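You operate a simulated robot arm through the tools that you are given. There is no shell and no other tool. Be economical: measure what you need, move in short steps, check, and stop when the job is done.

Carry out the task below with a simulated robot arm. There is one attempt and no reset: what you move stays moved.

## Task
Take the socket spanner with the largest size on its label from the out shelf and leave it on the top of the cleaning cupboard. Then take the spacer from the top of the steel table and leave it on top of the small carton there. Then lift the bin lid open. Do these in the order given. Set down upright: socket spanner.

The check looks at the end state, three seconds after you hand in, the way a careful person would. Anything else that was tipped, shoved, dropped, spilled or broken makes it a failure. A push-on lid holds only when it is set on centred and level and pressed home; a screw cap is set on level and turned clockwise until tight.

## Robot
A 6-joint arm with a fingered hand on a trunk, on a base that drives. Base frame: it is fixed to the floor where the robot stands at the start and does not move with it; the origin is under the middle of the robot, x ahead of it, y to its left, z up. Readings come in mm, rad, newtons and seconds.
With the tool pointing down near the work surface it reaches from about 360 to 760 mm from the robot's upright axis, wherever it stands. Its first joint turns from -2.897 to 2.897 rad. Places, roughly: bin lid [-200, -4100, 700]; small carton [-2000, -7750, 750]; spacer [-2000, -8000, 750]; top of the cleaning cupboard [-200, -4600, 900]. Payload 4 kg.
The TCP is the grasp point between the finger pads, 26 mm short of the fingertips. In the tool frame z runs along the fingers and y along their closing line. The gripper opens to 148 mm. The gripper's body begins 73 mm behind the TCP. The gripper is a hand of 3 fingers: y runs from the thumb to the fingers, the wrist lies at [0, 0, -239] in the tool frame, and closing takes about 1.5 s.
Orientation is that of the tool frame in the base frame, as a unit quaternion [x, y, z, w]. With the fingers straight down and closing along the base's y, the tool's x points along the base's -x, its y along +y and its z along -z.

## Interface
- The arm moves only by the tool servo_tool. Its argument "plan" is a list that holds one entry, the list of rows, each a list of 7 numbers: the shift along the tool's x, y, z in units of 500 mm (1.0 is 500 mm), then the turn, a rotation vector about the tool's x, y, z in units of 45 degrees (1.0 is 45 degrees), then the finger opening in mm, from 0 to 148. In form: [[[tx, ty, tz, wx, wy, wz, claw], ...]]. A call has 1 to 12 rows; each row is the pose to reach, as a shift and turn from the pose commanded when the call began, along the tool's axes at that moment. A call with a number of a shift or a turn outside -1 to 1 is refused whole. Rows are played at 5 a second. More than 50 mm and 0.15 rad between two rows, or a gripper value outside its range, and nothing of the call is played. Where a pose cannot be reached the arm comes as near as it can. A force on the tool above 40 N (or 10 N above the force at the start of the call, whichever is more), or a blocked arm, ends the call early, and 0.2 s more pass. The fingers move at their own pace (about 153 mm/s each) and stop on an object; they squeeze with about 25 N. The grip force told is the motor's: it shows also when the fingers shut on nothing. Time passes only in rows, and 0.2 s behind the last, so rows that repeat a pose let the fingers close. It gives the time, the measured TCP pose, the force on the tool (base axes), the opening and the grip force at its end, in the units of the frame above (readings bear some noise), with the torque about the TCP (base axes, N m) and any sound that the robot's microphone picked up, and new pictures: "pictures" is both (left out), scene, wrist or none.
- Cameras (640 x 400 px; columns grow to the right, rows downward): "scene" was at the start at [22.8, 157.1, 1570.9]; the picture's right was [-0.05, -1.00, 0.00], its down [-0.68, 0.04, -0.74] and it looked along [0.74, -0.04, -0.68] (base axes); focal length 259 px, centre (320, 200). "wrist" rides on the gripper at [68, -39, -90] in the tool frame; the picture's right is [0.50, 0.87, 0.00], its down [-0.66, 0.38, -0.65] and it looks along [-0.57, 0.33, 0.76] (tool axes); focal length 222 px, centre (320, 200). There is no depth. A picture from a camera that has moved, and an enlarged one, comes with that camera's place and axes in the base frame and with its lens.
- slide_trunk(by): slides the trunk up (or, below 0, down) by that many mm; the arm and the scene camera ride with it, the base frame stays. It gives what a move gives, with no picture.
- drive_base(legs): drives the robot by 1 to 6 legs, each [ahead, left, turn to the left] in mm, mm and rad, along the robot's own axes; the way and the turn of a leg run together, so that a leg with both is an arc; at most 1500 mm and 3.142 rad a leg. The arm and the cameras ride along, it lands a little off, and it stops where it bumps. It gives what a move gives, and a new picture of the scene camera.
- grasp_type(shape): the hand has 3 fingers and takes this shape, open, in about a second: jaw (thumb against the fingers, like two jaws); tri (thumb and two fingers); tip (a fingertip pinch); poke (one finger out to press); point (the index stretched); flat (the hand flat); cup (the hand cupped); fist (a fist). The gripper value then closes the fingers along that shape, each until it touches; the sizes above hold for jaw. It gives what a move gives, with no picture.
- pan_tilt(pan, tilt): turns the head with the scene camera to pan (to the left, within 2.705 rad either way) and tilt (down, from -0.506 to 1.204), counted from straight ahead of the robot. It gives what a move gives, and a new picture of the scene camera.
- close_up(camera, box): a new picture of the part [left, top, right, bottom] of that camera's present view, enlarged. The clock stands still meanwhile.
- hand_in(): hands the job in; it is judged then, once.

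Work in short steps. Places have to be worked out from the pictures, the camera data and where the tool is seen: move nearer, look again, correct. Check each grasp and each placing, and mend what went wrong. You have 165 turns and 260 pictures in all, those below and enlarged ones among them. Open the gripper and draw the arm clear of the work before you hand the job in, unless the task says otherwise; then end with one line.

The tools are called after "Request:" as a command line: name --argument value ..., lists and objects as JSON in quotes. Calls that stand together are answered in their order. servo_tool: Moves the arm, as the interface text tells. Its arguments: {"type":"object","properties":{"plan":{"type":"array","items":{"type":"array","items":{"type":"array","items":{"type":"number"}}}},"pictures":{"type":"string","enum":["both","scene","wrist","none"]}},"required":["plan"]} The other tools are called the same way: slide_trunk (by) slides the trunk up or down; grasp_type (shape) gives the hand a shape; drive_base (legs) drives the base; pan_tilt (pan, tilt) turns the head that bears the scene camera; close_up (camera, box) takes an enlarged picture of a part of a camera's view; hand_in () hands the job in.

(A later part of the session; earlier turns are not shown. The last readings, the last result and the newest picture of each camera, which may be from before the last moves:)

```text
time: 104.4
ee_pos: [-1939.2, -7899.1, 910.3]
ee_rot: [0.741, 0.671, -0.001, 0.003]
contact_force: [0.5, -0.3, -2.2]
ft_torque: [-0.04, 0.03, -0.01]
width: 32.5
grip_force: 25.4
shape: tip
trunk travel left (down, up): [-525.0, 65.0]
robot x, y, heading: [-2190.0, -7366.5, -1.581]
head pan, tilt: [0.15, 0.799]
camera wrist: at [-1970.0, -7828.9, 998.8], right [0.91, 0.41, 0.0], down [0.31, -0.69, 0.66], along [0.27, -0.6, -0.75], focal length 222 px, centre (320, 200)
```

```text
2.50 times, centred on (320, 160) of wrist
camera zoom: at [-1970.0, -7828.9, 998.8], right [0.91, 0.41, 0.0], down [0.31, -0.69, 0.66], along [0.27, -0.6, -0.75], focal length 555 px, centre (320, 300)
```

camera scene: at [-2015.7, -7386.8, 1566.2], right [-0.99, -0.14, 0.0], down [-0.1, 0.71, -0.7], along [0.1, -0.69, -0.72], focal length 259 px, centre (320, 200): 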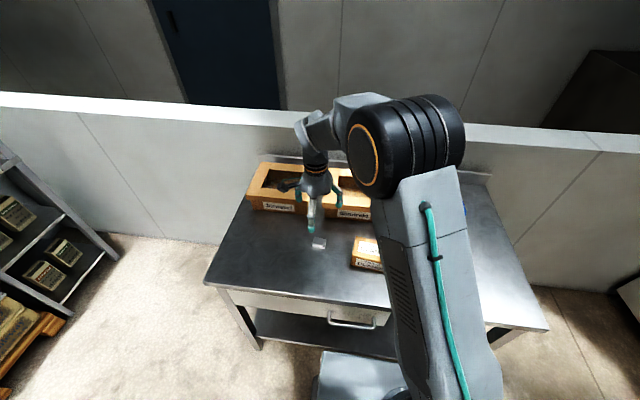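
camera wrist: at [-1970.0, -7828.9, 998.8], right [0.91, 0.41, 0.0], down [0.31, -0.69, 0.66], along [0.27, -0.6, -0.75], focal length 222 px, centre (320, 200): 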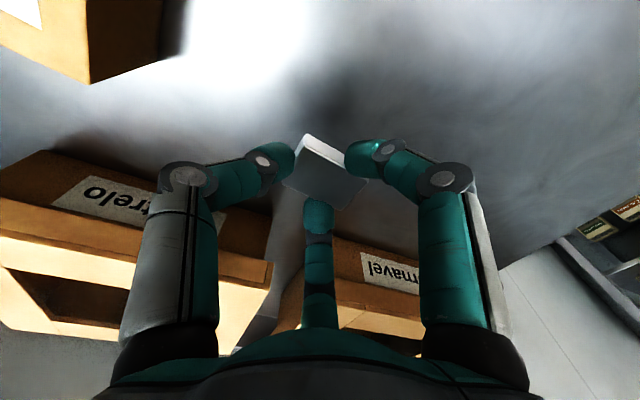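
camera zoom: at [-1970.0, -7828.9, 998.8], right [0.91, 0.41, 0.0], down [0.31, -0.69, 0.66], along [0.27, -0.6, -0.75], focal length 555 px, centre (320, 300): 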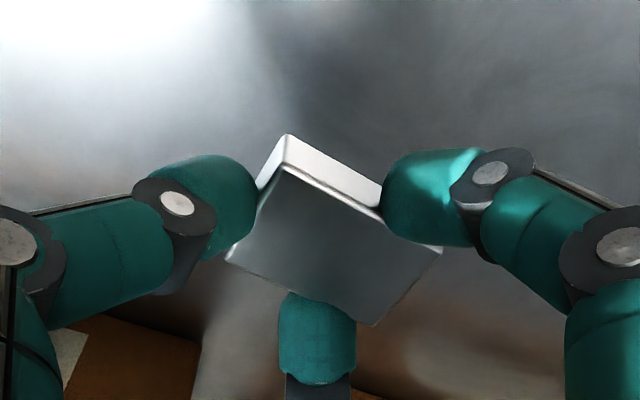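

The spacer is held level. From the earlier pictures the carton top spans x ≈ −2203…−2060, y ≈ −7897…−7824, z ≈ 864, centre ≈ (−2131, −7862). I raise 60 mm and carry the spacer over it.

Request:
servo_tool --plan '[[[0, 0, -0.08, 0, 0, 0, 18], [0, 0, -0.12, 0, 0, 0, 18], [0.009, -0.09, -0.12, 0, 0, 0, 18], [0.018, -0.18, -0.12, 0, 0, 0, 18], [0.027, -0.27, -0.12, 0, 0, 0, 18], [0.035, -0.35, -0.12, 0, 0, 0, 18], [0.035, -0.39, -0.12, 0, 0, 0, 18], [0.035, -0.39, -0.12, 0, 0, 0, 18]]]' --pictures "both"

Request:
close_up --camera "scene" --box '[310, 180, 430, 290]'

```text
time: 106.2
ee_pos: [-2131.1, -7863.8, 968.3]
ee_rot: [0.741, 0.672, 0.0, 0.003]
contact_force: [0.4, 0.9, -1.8]
ft_torque: [-0.03, 0.02, 0.03]
width: 32.3
grip_force: 25.2
shape: tip
trunk travel left (down, up): [-525.0, 65.0]
robot x, y, heading: [-2189.2, -7364.1, -1.582]
head pan, tilt: [0.15, 0.799]
camera scene: at [-2015.7, -7386.9, 1566.2], right [-0.99, -0.14, 0.0], down [-0.1, 0.71, -0.7], along [0.1, -0.69, -0.72], focal length 259 px, centre (320, 200)
camera wrist: at [-2163.3, -7792.2, 1057.2], right [0.91, 0.41, 0.0], down [0.31, -0.69, 0.66], along [0.27, -0.6, -0.75], focal length 222 px, centre (320, 200)
```

scene: 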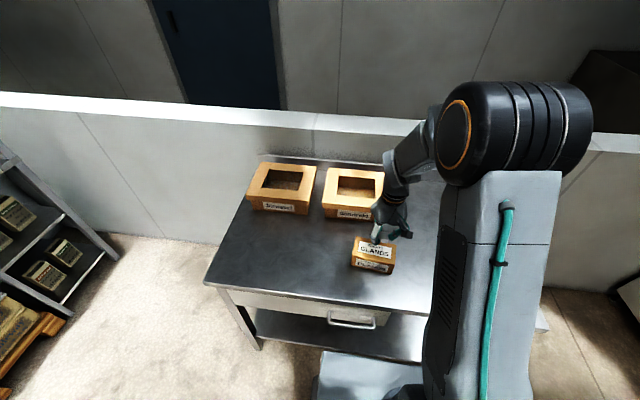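
wrist: 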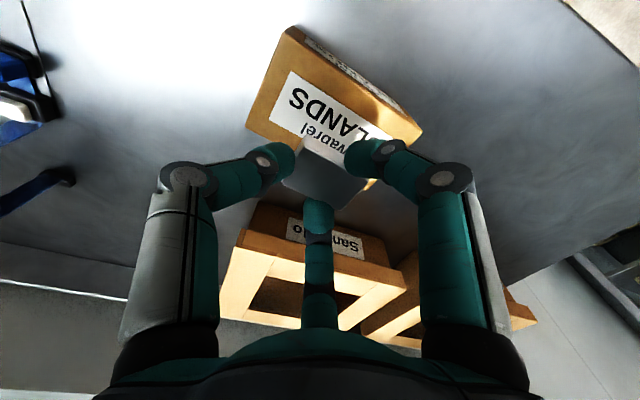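

```text
3.64 times, centred on (370, 235) of scene
camera zoom: at [-2015.7, -7386.9, 1566.2], right [-0.99, -0.14, 0.0], down [-0.1, 0.71, -0.7], along [0.1, -0.69, -0.72], focal length 941 px, centre (138, 73)
```

zoom: 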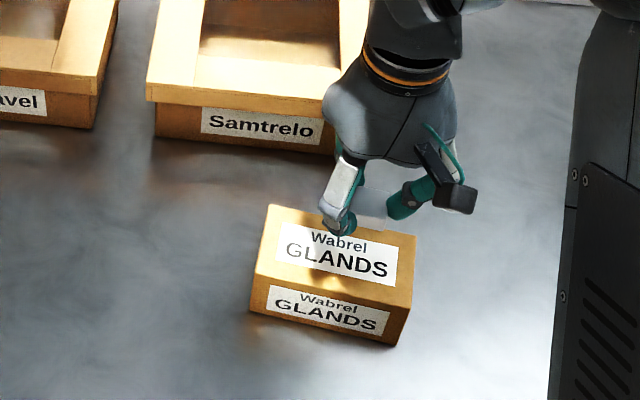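

The carton is fully visible. I enlarge the wrist view to fix the carton's top outline.

Request:
close_up --camera "wrist" --box '[230, 10, 430, 210]'

```text
2.00 times, centred on (330, 110) of wrist
camera zoom: at [-2163.3, -7792.2, 1057.2], right [0.91, 0.41, 0.0], down [0.31, -0.69, 0.66], along [0.27, -0.6, -0.75], focal length 444 px, centre (300, 380)
```

zoom: 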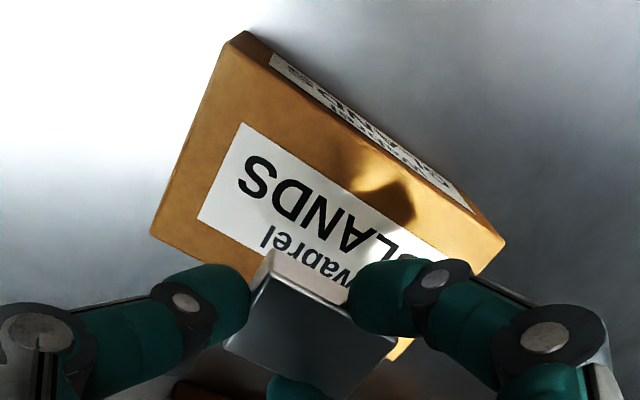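

Carton top centre ≈ (−2118, −7862), z ≈ 865. I shift 13 mm to +x and lower to z≈912.

Request:
servo_tool --plan '[[[0.0066, 0.0255, 0.04, 0, 0, 0, 18], [0.0066, 0.0255, 0.08, 0, 0, 0, 18], [0.0066, 0.0255, 0.112, 0, 0, 0, 18], [0.0066, 0.0255, 0.112, 0, 0, 0, 18]]]' --pictures "none"

Request:
close_up --camera "scene" --box '[330, 200, 410, 280]'

Request:
close_up --camera "wrist" --box '[230, 10, 430, 210]'

```text
time: 107.2
ee_pos: [-2118.7, -7860.6, 913.4]
ee_rot: [0.742, 0.671, 0.0, 0.003]
contact_force: [-0.4, -0.2, -1.4]
ft_torque: [0.01, 0.02, 0.01]
width: 32.5
grip_force: 25.4
shape: tip
trunk travel left (down, up): [-525.0, 65.0]
robot x, y, heading: [-2185.6, -7366.5, -1.582]
head pan, tilt: [0.15, 0.799]
```

```text
5.00 times, centred on (370, 240) of scene
camera zoom: at [-2015.7, -7387.0, 1566.2], right [-0.99, -0.14, 0.0], down [-0.1, 0.71, -0.7], along [0.1, -0.69, -0.72], focal length 1294 px, centre (70, 0)
```

zoom: 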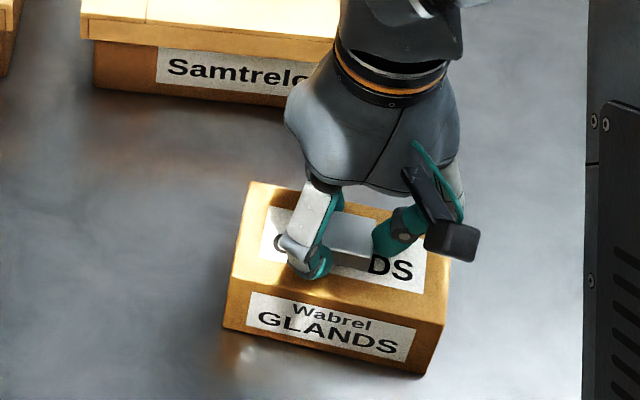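

```text
2.00 times, centred on (330, 110) of wrist
camera zoom: at [-2149.9, -7790.1, 1000.8], right [0.91, 0.41, 0.0], down [0.31, -0.69, 0.66], along [0.27, -0.6, -0.75], focal length 444 px, centre (300, 380)
```

zoom: 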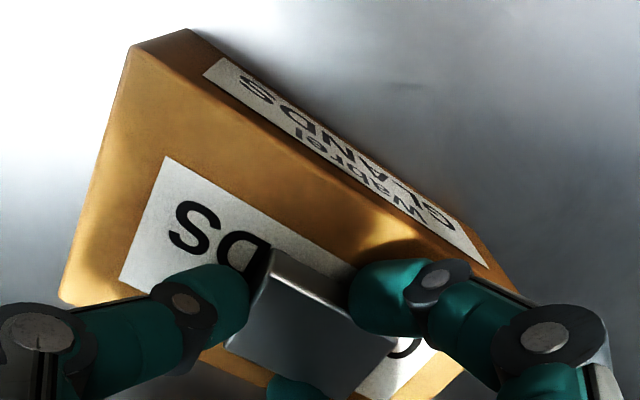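

The spacer is central over the carton. I lower in 2 mm steps watching the force.

Request:
servo_tool --plan '[[[0, 0, 0.006, 0, 0, 0, 18], [0, 0, 0.012, 0, 0, 0, 18], [0, 0, 0.016, 0, 0, 0, 18], [0, 0, 0.02, 0, 0, 0, 18], [0, 0, 0.02, 0, 0, 0, 18]]]' --pictures "none"

Request:
close_up --camera "wrist" --box '[230, 60, 430, 260]'

```text
time: 108.1
ee_pos: [-2117.9, -7860.5, 909.8]
ee_rot: [0.742, 0.67, -0.002, 0.006]
contact_force: [-3.3, 6.2, 28.7]
ft_torque: [0.14, 0.08, -0.04]
width: 34.4
grip_force: 25.2
shape: tip
trunk travel left (down, up): [-525.0, 65.0]
robot x, y, heading: [-2189.7, -7369.0, -1.58]
head pan, tilt: [0.15, 0.799]
stopped in row 4: the force on the tool passed its limit at 42 N (the readings are from after the stop); the commanded pose is now the measured one
```

```text
2.00 times, centred on (330, 160) of wrist
camera zoom: at [-2150.3, -7789.6, 996.9], right [0.91, 0.41, 0.0], down [0.31, -0.68, 0.67], along [0.27, -0.61, -0.75], focal length 444 px, centre (300, 280)
```

zoom: 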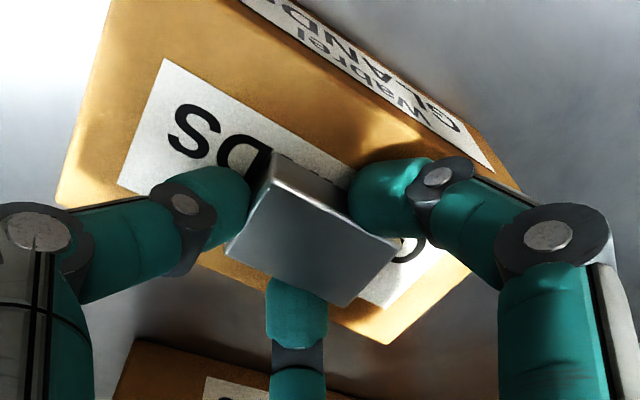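

Contact is made (29 N pressing). I relieve 1.5 mm and open the fingers slowly.

Request:
servo_tool --plan '[[[0, 0, -0.002, 0, 0, 0, 18], [0, 0, -0.003, 0, 0, 0, 18], [0, 0, -0.003, 0, 0, 0, 36], [0, 0, -0.003, 0, 0, 0, 40], [0, 0, -0.003, 0, 0, 0, 46], [0, 0, -0.006, 0, 0, 0, 56], [0, 0, -0.01, 0, 0, 0, 70], [0, 0, -0.01, 0, 0, 0, 80], [0, 0, -0.01, 0, 0, 0, 80]]]' --pictures "none"

Request:
close_up --camera "wrist" --box '[230, 60, 430, 260]'

```text
time: 110.1
ee_pos: [-2118.3, -7861.1, 912.1]
ee_rot: [0.742, 0.671, -0.003, 0.006]
contact_force: [0.4, 0.6, 0.0]
ft_torque: [0.0, -0.04, -0.02]
width: 79.3
grip_force: 0.1
shape: tip
trunk travel left (down, up): [-525.0, 65.0]
robot x, y, heading: [-2189.0, -7367.6, -1.576]
head pan, tilt: [0.15, 0.799]
```

```text
2.00 times, centred on (330, 160) of wrist
camera zoom: at [-2150.1, -7790.8, 999.7], right [0.91, 0.41, 0.0], down [0.31, -0.68, 0.66], along [0.27, -0.6, -0.75], focal length 444 px, centre (300, 280)
```

zoom: 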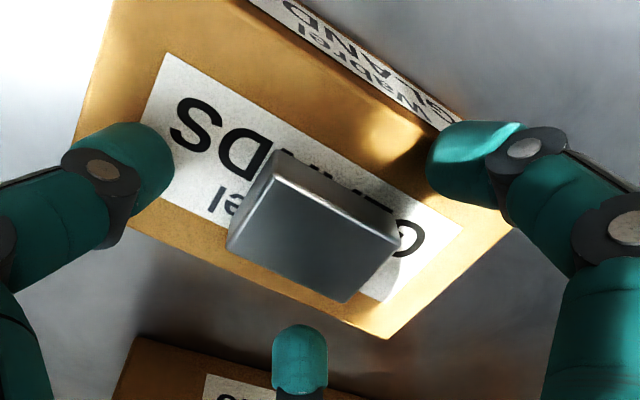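

Released. I rise 200 mm straight up and check the spacer.

Request:
servo_tool --plan '[[[0, 0, -0.03, 0, 0, 0, 80], [0, 0, -0.11, 0, 0, 0, 80], [0, 0, -0.2, 0, 0, 0, 80], [0, 0, -0.29, 0, 0, 0, 80], [0, 0, -0.38, 0, 0, 0, 80], [0, 0, -0.47, 0, 0, 0, 80], [0, 0, -0.56, 0, 0, 0, 80], [0, 0, -0.6, 0, 0, 0, 80]]]' --pictures "wrist"

Request:
close_up --camera "scene" --box '[330, 200, 410, 280]'

```text
time: 111.9
ee_pos: [-2120.4, -7858.6, 1211.9]
ee_rot: [0.741, 0.671, -0.002, 0.005]
contact_force: [0.2, -0.8, 0.1]
ft_torque: [0.01, -0.01, 0.03]
width: 79.5
grip_force: 0.1
shape: tip
trunk travel left (down, up): [-525.0, 65.0]
robot x, y, heading: [-2190.5, -7367.2, -1.583]
head pan, tilt: [0.15, 0.799]
camera wrist: at [-2152.2, -7789.0, 1300.0], right [0.91, 0.41, 0.0], down [0.31, -0.68, 0.66], along [0.27, -0.6, -0.75], focal length 222 px, centre (320, 200)
```

wrist: 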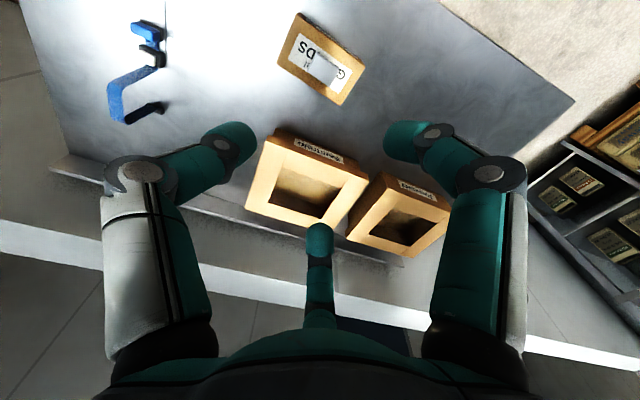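

```text
5.00 times, centred on (370, 240) of scene
camera zoom: at [-2015.7, -7386.7, 1566.2], right [-0.99, -0.14, 0.0], down [-0.1, 0.71, -0.7], along [0.1, -0.69, -0.72], focal length 1294 px, centre (70, 0)
```

zoom: 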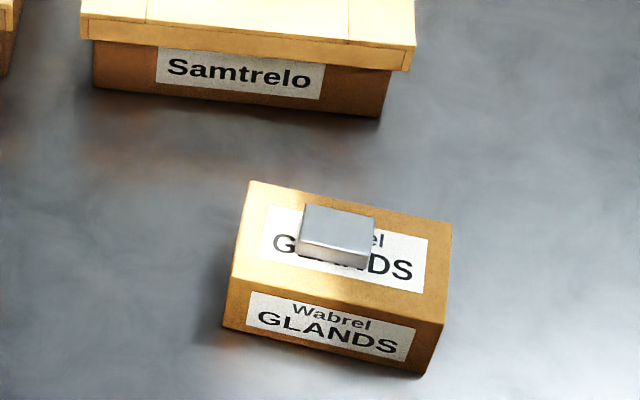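

The spacer rests flat in the middle of the carton. Now I back away and drive to the grey lidded bin, facing it from −x.

Request:
drive_base --legs '[[-700, 0, 0], [-500, 880, 0], [-1400, 0, 0], [0, 0, 1.58], [0, 550, 0]]'

Request:
pan_tilt --pan 0.1 --tilt 0.6

```text
time: 133.7
ee_pos: [-808.3, -4138.5, 1210.8]
ee_rot: [0.053, 0.999, 0.002, 0.005]
contact_force: [-0.2, -0.3, 0.5]
ft_torque: [-0.02, 0.02, 0.04]
width: 79.5
grip_force: 0.1
shape: tip
trunk travel left (down, up): [-525.0, 65.0]
robot x, y, heading: [-1300.2, -4201.8, -0.013]
head pan, tilt: [0.15, 0.799]
camera scene: at [-1280.8, -4030.4, 1566.2], right [0.13, -0.99, 0.0], down [-0.71, -0.1, -0.7], along [0.69, 0.09, -0.72], focal length 259 px, centre (320, 200)
```

scene: 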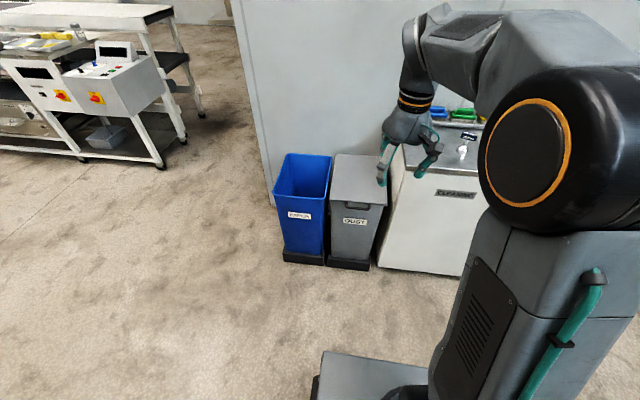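

```text
time: 134.5
ee_pos: [-807.8, -4138.9, 1210.8]
ee_rot: [0.053, 0.999, 0.002, 0.006]
contact_force: [0.0, -0.4, 0.4]
ft_torque: [-0.01, 0.01, -0.02]
width: 79.6
grip_force: 0.0
shape: tip
trunk travel left (down, up): [-525.0, 65.0]
robot x, y, heading: [-1299.0, -4206.1, -0.011]
head pan, tilt: [0.099, 0.6]
camera scene: at [-1272.7, -4034.0, 1583.0], right [0.08, -1.0, 0.0], down [-0.56, -0.05, -0.82], along [0.82, 0.07, -0.57], focal length 259 px, centre (320, 200)
```

scene: 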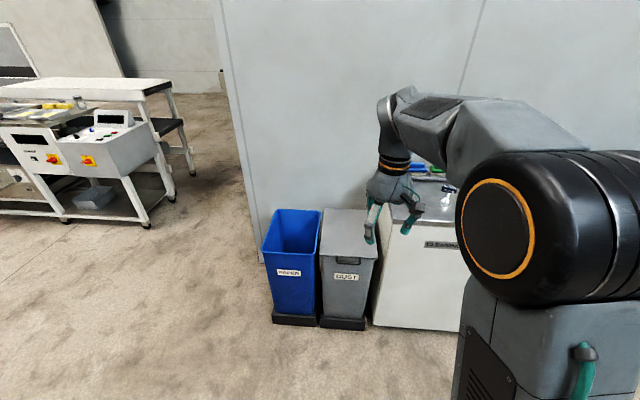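

Request:
close_up --camera "scene" --box '[260, 190, 400, 340]'

Request:
close_up --camera "scene" --box '[310, 200, 390, 280]'

```text
2.67 times, centred on (330, 265) of scene
camera zoom: at [-1272.7, -4034.0, 1583.0], right [0.08, -1.0, 0.0], down [-0.56, -0.05, -0.82], along [0.82, 0.07, -0.57], focal length 690 px, centre (293, 27)
```

zoom: 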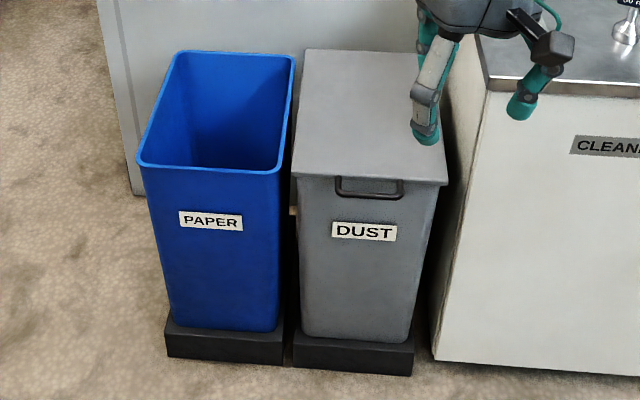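

```text
5.00 times, centred on (350, 240) of scene
camera zoom: at [-1272.7, -4034.0, 1583.0], right [0.08, -1.0, 0.0], down [-0.56, -0.05, -0.82], along [0.82, 0.07, -0.57], focal length 1294 px, centre (170, 0)
```

zoom: 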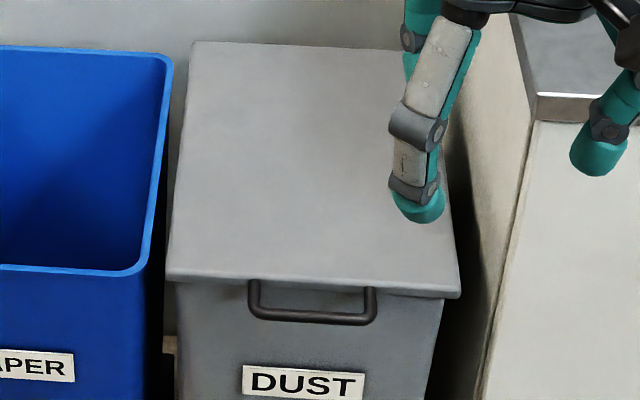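

The DUST bin's lid has a D-handle jutting out at the front (x ≈ −470, y ≈ −4095, z ≈ 690); the hinge is at the back (x ≈ −85). I plan to hook the closed fingers under the handle with the tool horizontal, lift, then push the lid over. First I close the hand, square the yaw and pitch the tool toward horizontal.

Request:
grasp_type --shape "jaw"

Request:
servo_tool --plan '[[[0, 0, 0, 0, 0, -0.135, 5], [0, 0, 0, 0, 0, -0.135, 5], [0, 0, 0, 0, 0, -0.135, 5], [0, 0, 0, 0, 0, -0.135, 5]]]' --pictures "none"

Request:
servo_tool --plan '[[[0, 0, 0, 0, -0.18, 0, 5], [0, 0, 0, 0, -0.36, 0, 5], [0, 0, 0, 0, -0.54, 0, 5], [0, 0, 0, 0, -0.72, 0, 5], [0, 0, 0, 0, -0.9, 0, 5], [0, 0, 0, 0, -1, 0, 5], [0, 0, 0, 0, -1, 0, 5]]]' --pictures "none"

Request:
slide_trunk --by -300

```text
time: 135.4
ee_pos: [-808.9, -4138.2, 1211.0]
ee_rot: [0.052, 0.999, 0.002, 0.006]
contact_force: [-0.1, 0.0, -1.3]
ft_torque: [0.02, 0.0, 0.03]
width: 147.9
grip_force: 0.1
shape: jaw
trunk travel left (down, up): [-525.0, 65.0]
robot x, y, heading: [-1305.3, -4204.0, -0.017]
head pan, tilt: [0.099, 0.6]
```

```text
time: 136.4
ee_pos: [-807.6, -4138.0, 1211.9]
ee_rot: [0.0, 1.0, 0.002, 0.006]
contact_force: [-0.4, 0.3, -0.3]
ft_torque: [0.02, -0.01, 0.02]
width: 5.2
grip_force: 0.0
shape: jaw
trunk travel left (down, up): [-525.0, 65.0]
robot x, y, heading: [-1302.2, -4202.7, -0.02]
head pan, tilt: [0.099, 0.6]
```

```text
time: 138.0
ee_pos: [-808.8, -4138.0, 1212.1]
ee_rot: [0.0, 0.921, 0.003, 0.389]
contact_force: [0.1, 1.6, 0.6]
ft_torque: [-0.06, -0.03, 0.01]
width: 5.1
grip_force: 0.1
shape: jaw
trunk travel left (down, up): [-525.0, 65.0]
robot x, y, heading: [-1305.9, -4201.9, -0.016]
head pan, tilt: [0.099, 0.6]
```

```text
time: 141.0
ee_pos: [-808.7, -4138.5, 911.7]
ee_rot: [0.0, 0.922, 0.001, 0.388]
contact_force: [-0.2, -0.2, -0.5]
ft_torque: [0.03, 0.0, 0.0]
width: 5.7
grip_force: 0.1
shape: jaw
trunk travel left (down, up): [-225.0, 365.0]
robot x, y, heading: [-1303.5, -4205.8, -0.015]
head pan, tilt: [0.099, 0.6]
```

The tool now points 45° forward-down. I pitch the remaining 45°.

Request:
servo_tool --plan '[[[0, 0, 0, 0, -0.18, 0, 5], [0, 0, 0, 0, -0.36, 0, 5], [0, 0, 0, 0, -0.54, 0, 5], [0, 0, 0, 0, -0.72, 0, 5], [0, 0, 0, 0, -0.9, 0, 5], [0, 0, 0, 0, -0.98, 0, 5], [0, 0, 0, 0, -0.98, 0, 5]]]' --pictures "both"

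```text
time: 142.6
ee_pos: [-802.7, -4092.4, 956.9]
ee_rot: [0.003, 0.71, 0.0, 0.704]
contact_force: [0.1, -1.1, -0.7]
ft_torque: [-0.04, 0.04, 0.02]
width: 5.2
grip_force: 0.1
shape: jaw
out of reach, approached as far as the arm can: row 4, 5, 6, 7
trunk travel left (down, up): [-225.0, 365.0]
robot x, y, heading: [-1300.8, -4202.9, -0.011]
head pan, tilt: [0.099, 0.6]
camera scene: at [-1272.8, -4034.0, 1283.1], right [0.08, -1.0, 0.0], down [-0.56, -0.05, -0.83], along [0.82, 0.07, -0.56], focal length 259 px, centre (320, 200)
camera wrist: at [-891.6, -4133.1, 888.4], right [0.0, 0.87, -0.5], down [-0.65, 0.38, 0.66], along [0.76, 0.32, 0.56], focal length 222 px, centre (320, 200)
```

scene: 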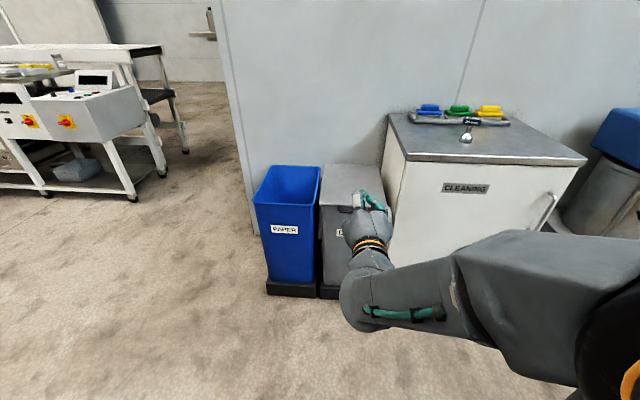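
wrist: 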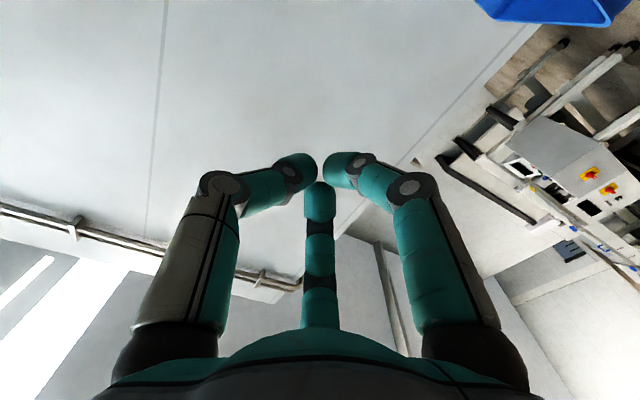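

The tool is horizontal at z 957. I slide the trunk down 200 and drive ahead 180 mm so the tip comes before the handle, then look.

Request:
slide_trunk --by -200

Request:
drive_base --legs '[[150, 0, 0]]'

Request:
pan_tilt --pan 0.1 --tilt 0.5

```text
time: 144.7
ee_pos: [-801.6, -4094.2, 756.6]
ee_rot: [0.003, 0.71, 0.0, 0.704]
contact_force: [0.0, 0.3, -0.5]
ft_torque: [0.02, -0.02, 0.01]
width: 5.2
grip_force: 0.2
shape: jaw
trunk travel left (down, up): [-25.0, 565.0]
robot x, y, heading: [-1303.0, -4204.4, -0.016]
head pan, tilt: [0.099, 0.6]
```

```text
time: 146.1
ee_pos: [-650.1, -4094.5, 757.3]
ee_rot: [0.003, 0.711, 0.0, 0.703]
contact_force: [-0.2, -0.9, -1.3]
ft_torque: [-0.03, 0.04, -0.02]
width: 5.3
grip_force: 0.1
shape: jaw
trunk travel left (down, up): [-25.0, 565.0]
robot x, y, heading: [-1153.1, -4207.3, -0.014]
head pan, tilt: [0.099, 0.6]
camera scene: at [-1121.3, -4036.3, 1083.1], right [0.08, -1.0, 0.0], down [-0.56, -0.05, -0.83], along [0.82, 0.07, -0.56], focal length 259 px, centre (320, 200)
```

scene: 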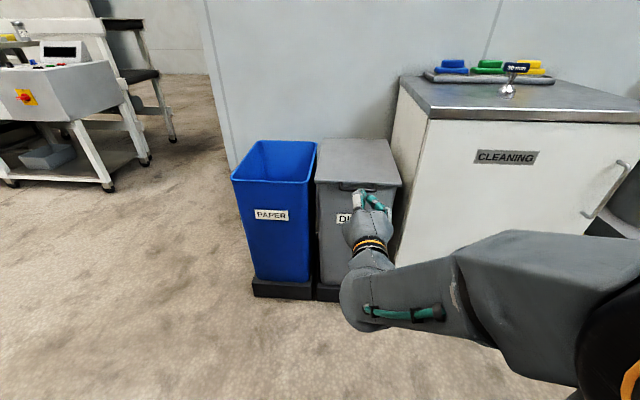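

```text
time: 146.8
ee_pos: [-648.8, -4095.8, 755.0]
ee_rot: [0.003, 0.71, 0.0, 0.704]
contact_force: [-0.3, 0.1, 0.2]
ft_torque: [0.02, 0.02, 0.0]
width: 5.4
grip_force: 0.0
shape: jaw
trunk travel left (down, up): [-25.0, 565.0]
robot x, y, heading: [-1153.8, -4203.8, -0.013]
head pan, tilt: [0.099, 0.499]
camera scene: at [-1118.8, -4036.1, 1092.1], right [0.08, -1.0, 0.0], down [-0.48, -0.04, -0.88], along [0.87, 0.07, -0.48], focal length 259 px, centre (320, 200)
```

scene: 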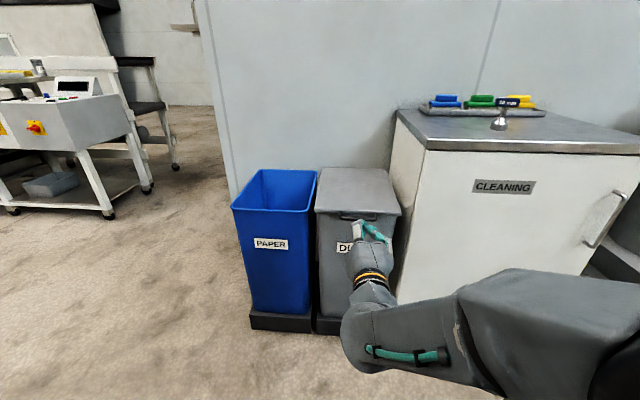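

Request:
close_up --camera "scene" --box '[300, 150, 420, 270]'

```text
3.33 times, centred on (360, 210) of scene
camera zoom: at [-1118.8, -4036.1, 1092.1], right [0.08, -1.0, 0.0], down [-0.48, -0.04, -0.88], along [0.87, 0.07, -0.48], focal length 863 px, centre (187, 167)
```

zoom: 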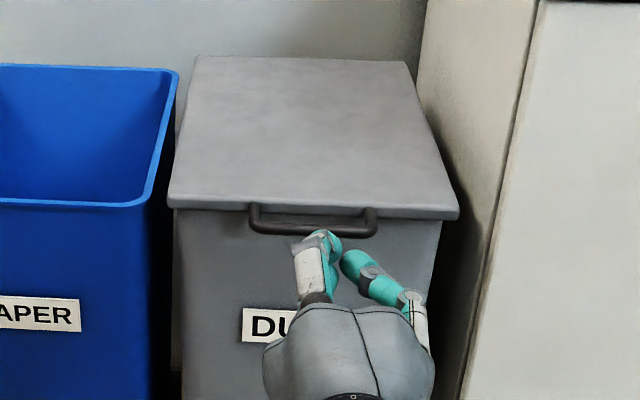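

Two views give: handle bar ≈ (−442, −4097, 654), lid front edge x ≈ −400, hinge x ≈ −40, z ≈ 660. I lower the tool to z≈625 and approach to x≈−520.

Request:
servo_tool --plan '[[[0.08, 0, 0.02, 0, 0, 0, 5], [0.16, 0, 0.05, 0, 0, 0, 5], [0.22, 0, 0.11, 0, 0, 0, 5], [0.26, 0, 0.18, 0, 0, 0, 5], [0.26, 0, 0.25, 0, 0, 0, 5], [0.26, 0, 0.25, 0, 0, 0, 5]]]' --pictures "scene"

Request:
close_up --camera "scene" --box '[320, 170, 410, 260]'

Request:
close_up --camera "wrist" --box '[0, 0, 640, 400]'

```text
time: 148.2
ee_pos: [-531.6, -4032.1, 668.7]
ee_rot: [0.02, 0.723, -0.018, 0.69]
contact_force: [0.3, 0.0, -0.5]
ft_torque: [0.02, 0.0, 0.01]
width: 5.4
grip_force: 0.0
shape: jaw
out of reach, approached as far as the arm can: row 1, 2, 3, 4, 5, 6
trunk travel left (down, up): [-25.0, 565.0]
robot x, y, heading: [-1152.2, -4206.0, -0.016]
head pan, tilt: [0.099, 0.499]
camera scene: at [-1118.8, -4036.1, 1092.2], right [0.08, -1.0, 0.0], down [-0.48, -0.04, -0.88], along [0.87, 0.07, -0.48], focal length 259 px, centre (320, 200)
```

scene: 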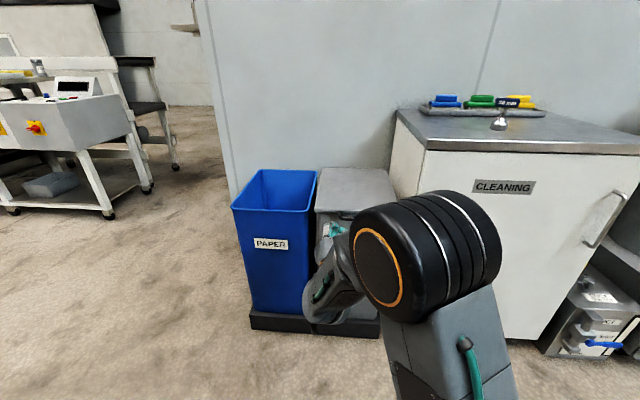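

```text
4.44 times, centred on (365, 215) of scene
camera zoom: at [-1118.8, -4036.1, 1092.2], right [0.08, -1.0, 0.0], down [-0.48, -0.04, -0.88], along [0.87, 0.07, -0.48], focal length 1150 px, centre (120, 133)
```

zoom: 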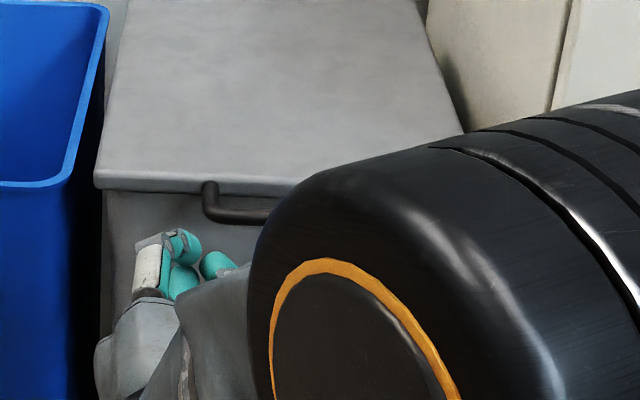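

```text
1.00 times, centred on (320, 200) of wrist (not enlarged: the box is as wide or as high as the picture)
camera zoom: at [-626.2, -4067.2, 604.0], right [0.02, 0.87, -0.5], down [-0.6, 0.41, 0.69], along [0.8, 0.28, 0.53], focal length 222 px, centre (320, 200)
```

zoom: 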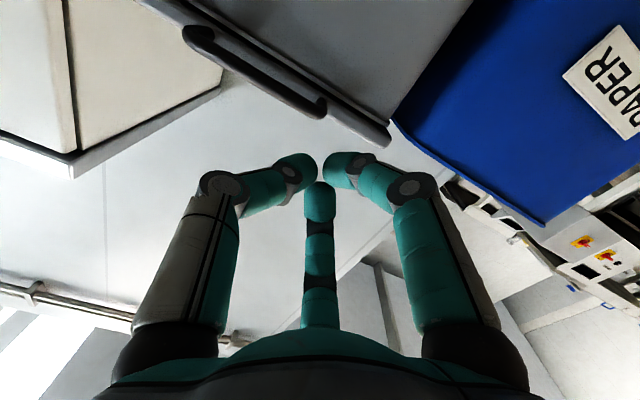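

The near, low pose was folded too tight; the wrist needs more distance. I back the base 120 mm, then re-level the tool and aim at (−540, −4097, 625).

Request:
drive_base --legs '[[-120, 0, 0]]'

Request:
servo_tool --plan '[[[0.02, -0.03, 0.06, -0.02, -0.02, 0, 5], [0.04, -0.06, 0.12, -0.04, -0.04, 0, 5], [0.065, -0.1, 0.18, -0.068, -0.059, 0, 5], [0.088, -0.13, 0.22, -0.068, -0.059, 0, 5], [0.088, -0.13, 0.22, -0.068, -0.059, 0, 5]]]' --pictures "scene"

Request:
close_up --camera "scene" --box '[300, 150, 420, 270]'

```text
time: 149.4
ee_pos: [-650.4, -4032.6, 669.2]
ee_rot: [0.021, 0.723, -0.018, 0.69]
contact_force: [-0.7, 0.2, 0.3]
ft_torque: [0.02, 0.02, 0.02]
width: 5.4
grip_force: 0.1
shape: jaw
trunk travel left (down, up): [-25.0, 565.0]
robot x, y, heading: [-1275.3, -4206.6, -0.016]
head pan, tilt: [0.099, 0.499]
camera scene: at [-1238.0, -4034.1, 1092.2], right [0.08, -1.0, 0.0], down [-0.48, -0.04, -0.88], along [0.88, 0.07, -0.48], focal length 259 px, centre (320, 200)
```

scene: 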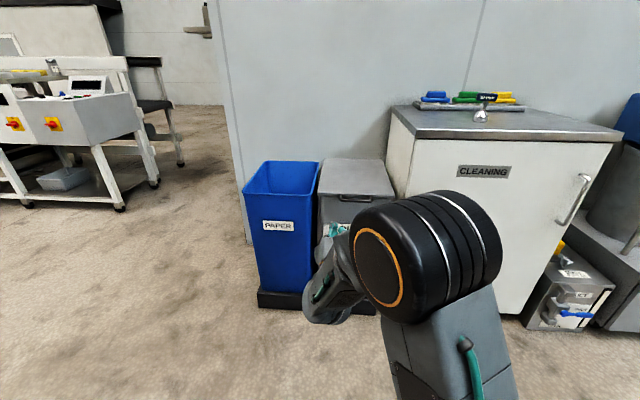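

```text
time: 150.6
ee_pos: [-538.1, -4034.4, 661.1]
ee_rot: [0.024, 0.722, -0.021, 0.691]
contact_force: [-0.1, -0.4, 0.0]
ft_torque: [0.0, -0.02, 0.01]
width: 5.3
grip_force: 0.0
shape: jaw
out of reach, approached as far as the arm can: row 1, 2, 3, 4, 5
trunk travel left (down, up): [-25.0, 565.0]
robot x, y, heading: [-1268.4, -4203.7, -0.02]
head pan, tilt: [0.099, 0.499]
camera scene: at [-1238.0, -4034.1, 1092.2], right [0.08, -1.0, 0.0], down [-0.48, -0.04, -0.88], along [0.88, 0.07, -0.48], focal length 259 px, centre (320, 200)
```

scene: 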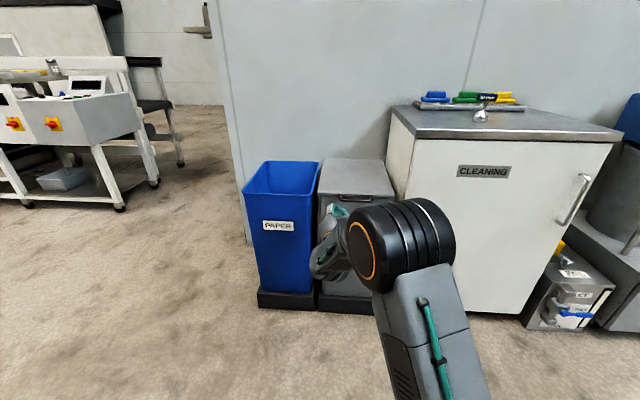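

```text
3.33 times, centred on (360, 210) of scene
camera zoom: at [-1238.0, -4034.1, 1092.2], right [0.08, -1.0, 0.0], down [-0.48, -0.04, -0.88], along [0.88, 0.07, -0.48], focal length 863 px, centre (187, 167)
```

zoom: 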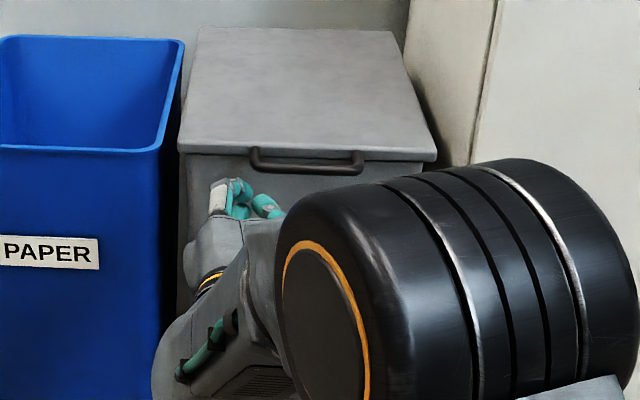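

The wrist seems to be at a roll limit. I retreat the base 100 mm, then roll the tool + about its axis (the direction with free travel) and see whether the pose becomes reachable.

Request:
drive_base --legs '[[-100, 0, 0]]'

Request:
servo_tool --plan '[[[0, 0, 0, 0, 0, 0.18, 5], [0, 0, 0, 0, 0, 0.36, 5], [0, 0, 0, 0, 0, 0.54, 5], [0, 0, 0, 0, 0, 0.72, 5], [0, 0, 0, 0, 0, 0.9, 5], [0, 0, 0, 0, 0, 1, 5]]]' --pictures "none"

Request:
servo_tool --plan '[[[0, 0, 0, 0, 0, 0.18, 5], [0, 0, 0, 0, 0, 0.36, 5], [0, 0, 0, 0, 0, 0.54, 5], [0, 0, 0, 0, 0, 0.72, 5], [0, 0, 0, 0, 0, 0.9, 5], [0, 0, 0, 0, 0, 1, 5]]]' --pictures "both"

```text
time: 151.8
ee_pos: [-638.8, -4033.5, 662.8]
ee_rot: [0.024, 0.722, -0.021, 0.691]
contact_force: [-0.9, -0.2, -0.3]
ft_torque: [0.04, -0.04, -0.01]
width: 5.2
grip_force: 0.1
shape: jaw
trunk travel left (down, up): [-25.0, 565.0]
robot x, y, heading: [-1371.9, -4202.1, -0.015]
head pan, tilt: [0.099, 0.499]
camera scene: at [-1339.9, -4032.2, 1092.2], right [0.08, -1.0, 0.0], down [-0.48, -0.04, -0.88], along [0.88, 0.07, -0.48], focal length 259 px, centre (320, 200)
```

scene: 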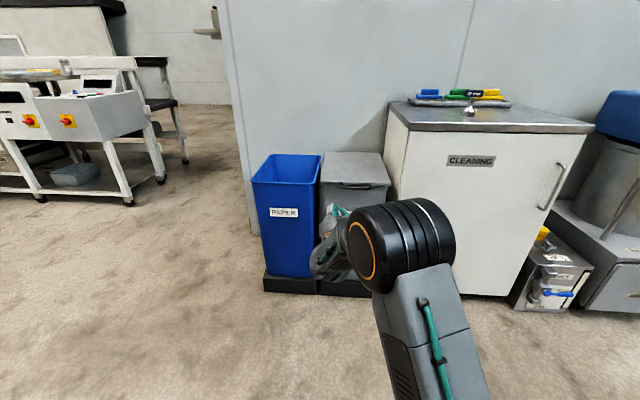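

```text
time: 153.2
ee_pos: [-639.3, -4034.6, 661.3]
ee_rot: [0.299, 0.657, 0.246, 0.647]
contact_force: [-0.4, -0.1, 0.3]
ft_torque: [-0.01, 0.03, 0.0]
width: 5.3
grip_force: 0.1
shape: jaw
trunk travel left (down, up): [-25.0, 565.0]
robot x, y, heading: [-1373.7, -4199.5, -0.015]
head pan, tilt: [0.099, 0.499]
```

```text
time: 154.6
ee_pos: [-639.3, -4034.4, 663.2]
ee_rot: [0.527, 0.493, 0.474, 0.504]
contact_force: [0.3, -0.7, 0.3]
ft_torque: [0.04, 0.0, -0.01]
width: 5.1
grip_force: 0.0
shape: jaw
trunk travel left (down, up): [-25.0, 565.0]
robot x, y, heading: [-1376.3, -4200.0, -0.017]
head pan, tilt: [0.099, 0.499]
camera scene: at [-1339.9, -4032.2, 1092.2], right [0.08, -1.0, 0.0], down [-0.48, -0.04, -0.88], along [0.88, 0.07, -0.48], focal length 259 px, centre (320, 200)
camera wrist: at [-726.0, -3961.6, 626.5], right [0.07, 0.49, 0.87], down [-0.68, -0.61, 0.4], along [0.73, -0.62, 0.29], focal length 222 px, centre (320, 200)
```

scene: 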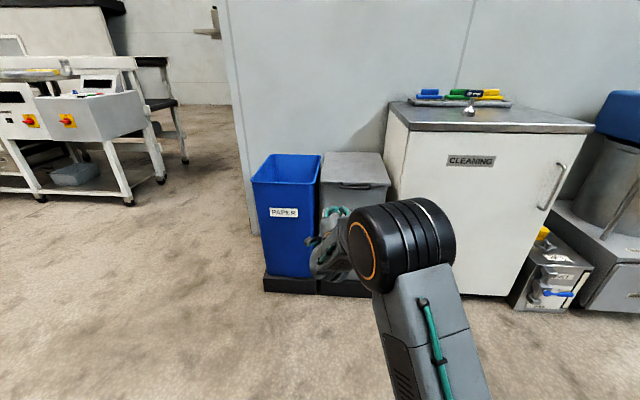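
wrist: 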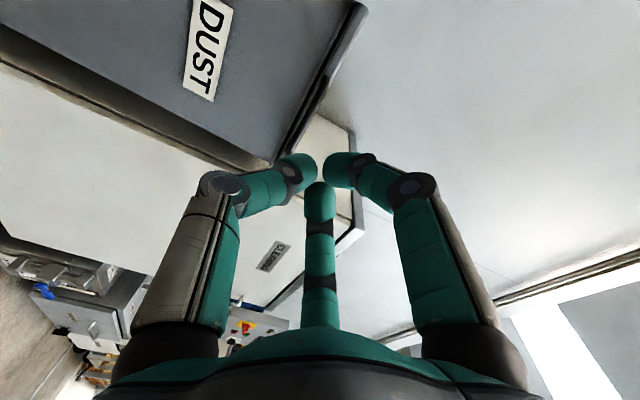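

Rolling worked. Now I level the tool and move to y≈−4097, z≈627.

Request:
servo_tool --plan '[[[-0.03, -0.02, 0, -0.02, 0.03, 0, 5], [-0.07, -0.04, 0, -0.04, 0.06, 0, 5], [-0.126, -0.072, 0, -0.053, 0.0815, -0.005, 5], [-0.126, -0.072, 0, -0.053, 0.0815, -0.005, 5]]]' --pictures "both"

Request:
close_up --camera "scene" --box '[300, 140, 400, 240]'

```text
time: 155.6
ee_pos: [-639.0, -4034.0, 661.5]
ee_rot: [0.527, 0.493, 0.473, 0.504]
contact_force: [-0.5, 0.1, 0.2]
ft_torque: [0.01, -0.04, 0.01]
width: 5.4
grip_force: 0.1
shape: jaw
out of reach, approached as far as the arm can: row 1, 2, 3, 4
trunk travel left (down, up): [-25.0, 565.0]
robot x, y, heading: [-1376.4, -4199.1, -0.019]
head pan, tilt: [0.099, 0.499]
camera scene: at [-1339.9, -4032.2, 1092.2], right [0.08, -1.0, 0.0], down [-0.48, -0.04, -0.88], along [0.88, 0.07, -0.48], focal length 259 px, centre (320, 200)
camera wrist: at [-726.0, -3961.7, 626.4], right [0.07, 0.49, 0.87], down [-0.68, -0.61, 0.4], along [0.73, -0.61, 0.29], focal length 222 px, centre (320, 200)
```

scene: 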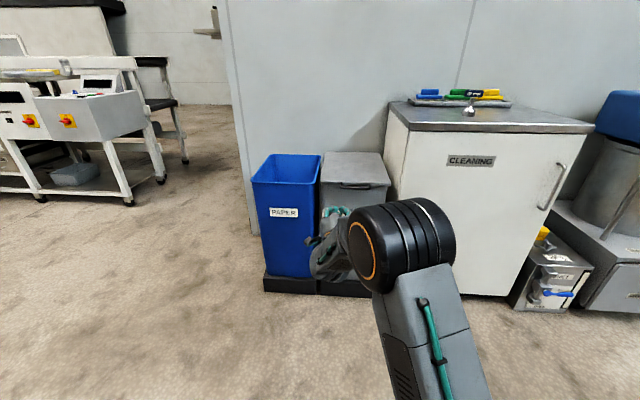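
wrist: 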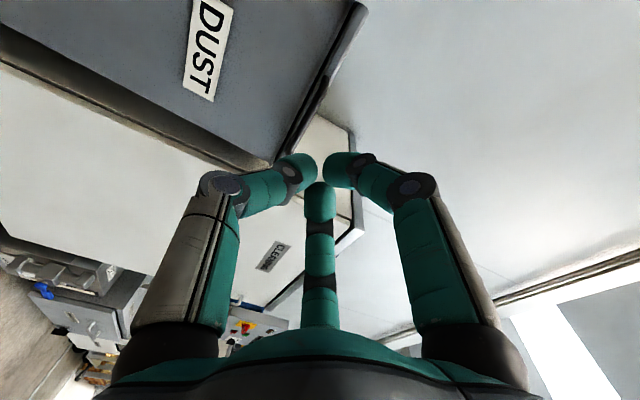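

```text
4.00 times, centred on (350, 190) of scene
camera zoom: at [-1339.9, -4032.2, 1092.2], right [0.08, -1.0, 0.0], down [-0.48, -0.04, -0.88], along [0.88, 0.07, -0.48], focal length 1035 px, centre (200, 240)
```

zoom: 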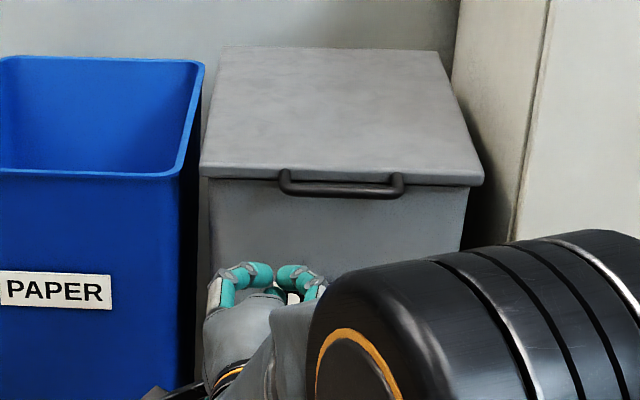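

Horizontal is at a wrist limit. A better plan: pitch the tool 45° forward-down and pinch the handle bar, thumb below and fingers through the loop from above; the round bar can then swivel in the grip while I follow the lid's arc. I pitch the tool and raise it.

Request:
servo_tool --plan '[[[0, 0.05, 0, 0.18, 0, 0, 5], [0, 0.1, 0, 0.36, 0, 0, 5], [0, 0.15, 0, 0.54, 0, 0, 5], [0, 0.2, 0, 0.72, 0, 0, 5], [0, 0.24, 0, 0.9, 0, 0, 5], [0, 0.24, 0, 1, 0, 0, 5], [0, 0.24, 0, 1, 0, 0, 5]]]' --pictures "scene"

Request:
slide_trunk --by 200

```text
time: 157.2
ee_pos: [-634.2, -4031.6, 786.0]
ee_rot: [0.681, 0.637, 0.249, 0.263]
contact_force: [-0.2, -0.9, -0.4]
ft_torque: [-0.01, 0.0, 0.01]
width: 4.9
grip_force: 0.0
shape: jaw
trunk travel left (down, up): [-25.0, 565.0]
robot x, y, heading: [-1374.7, -4203.0, -0.021]
head pan, tilt: [0.099, 0.499]
camera scene: at [-1339.9, -4032.2, 1092.2], right [0.08, -1.0, 0.0], down [-0.48, -0.04, -0.88], along [0.88, 0.07, -0.48], focal length 259 px, centre (320, 200)
```

scene: 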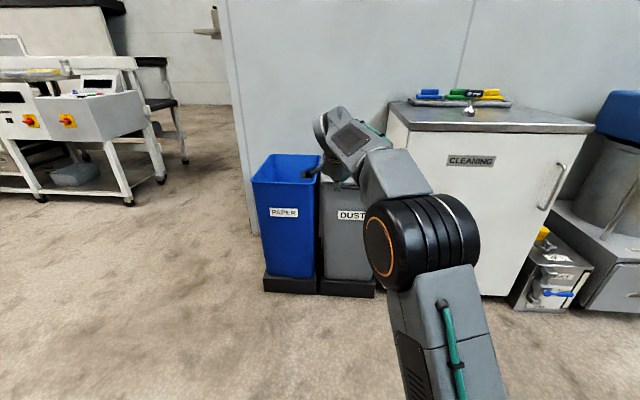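

```text
time: 159.3
ee_pos: [-633.6, -4031.3, 985.1]
ee_rot: [0.68, 0.637, 0.249, 0.265]
contact_force: [-0.4, -1.0, 0.1]
ft_torque: [-0.01, -0.01, 0.04]
width: 5.1
grip_force: 0.1
shape: jaw
trunk travel left (down, up): [-225.0, 365.0]
robot x, y, heading: [-1373.2, -4204.0, -0.023]
head pan, tilt: [0.099, 0.499]
```

The 45° pose is well reachable. I square the orientation and draw the tool back 180 mm and to y≈−4097, then drive nearer.

Request:
servo_tool --plan '[[[-0.03, -0.06, -0.06, -0.03, 0.03, -0.03, 40], [-0.06, -0.12, -0.12, -0.056, 0.0555, -0.063, 40], [-0.1, -0.18, -0.18, -0.056, 0.0555, -0.063, 40], [-0.132, -0.235, -0.235, -0.056, 0.0555, -0.063, 40], [-0.132, -0.255, -0.255, -0.056, 0.0555, -0.063, 40], [-0.132, -0.255, -0.255, -0.056, 0.0555, -0.063, 40]]]' --pictures "none"

Request:
drive_base --legs '[[260, 0, 0.02]]'

```text
time: 160.8
ee_pos: [-820.0, -4087.2, 992.0]
ee_rot: [0.652, 0.654, 0.271, 0.27]
contact_force: [-1.2, -0.4, 0.6]
ft_torque: [0.01, 0.01, -0.01]
width: 39.7
grip_force: 0.1
shape: jaw
trunk travel left (down, up): [-225.0, 365.0]
robot x, y, heading: [-1375.5, -4201.2, -0.019]
head pan, tilt: [0.099, 0.499]
```

```text
time: 162.6
ee_pos: [-558.5, -4079.7, 991.3]
ee_rot: [0.647, 0.66, 0.274, 0.268]
contact_force: [-0.6, 0.2, -0.3]
ft_torque: [0.0, 0.01, 0.03]
width: 39.6
grip_force: 0.1
shape: jaw
trunk travel left (down, up): [-225.0, 365.0]
robot x, y, heading: [-1107.5, -4207.3, -0.005]
head pan, tilt: [0.099, 0.499]
camera scene: at [-1080.2, -4034.4, 1292.2], right [0.1, -1.0, 0.0], down [-0.48, -0.05, -0.88], along [0.87, 0.09, -0.48], focal length 259 px, centre (320, 200)
```

scene: 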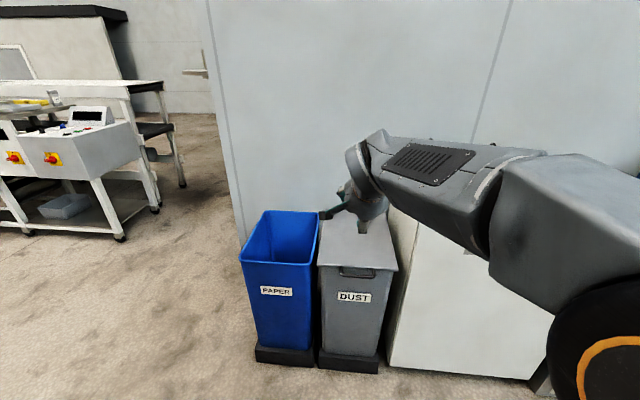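

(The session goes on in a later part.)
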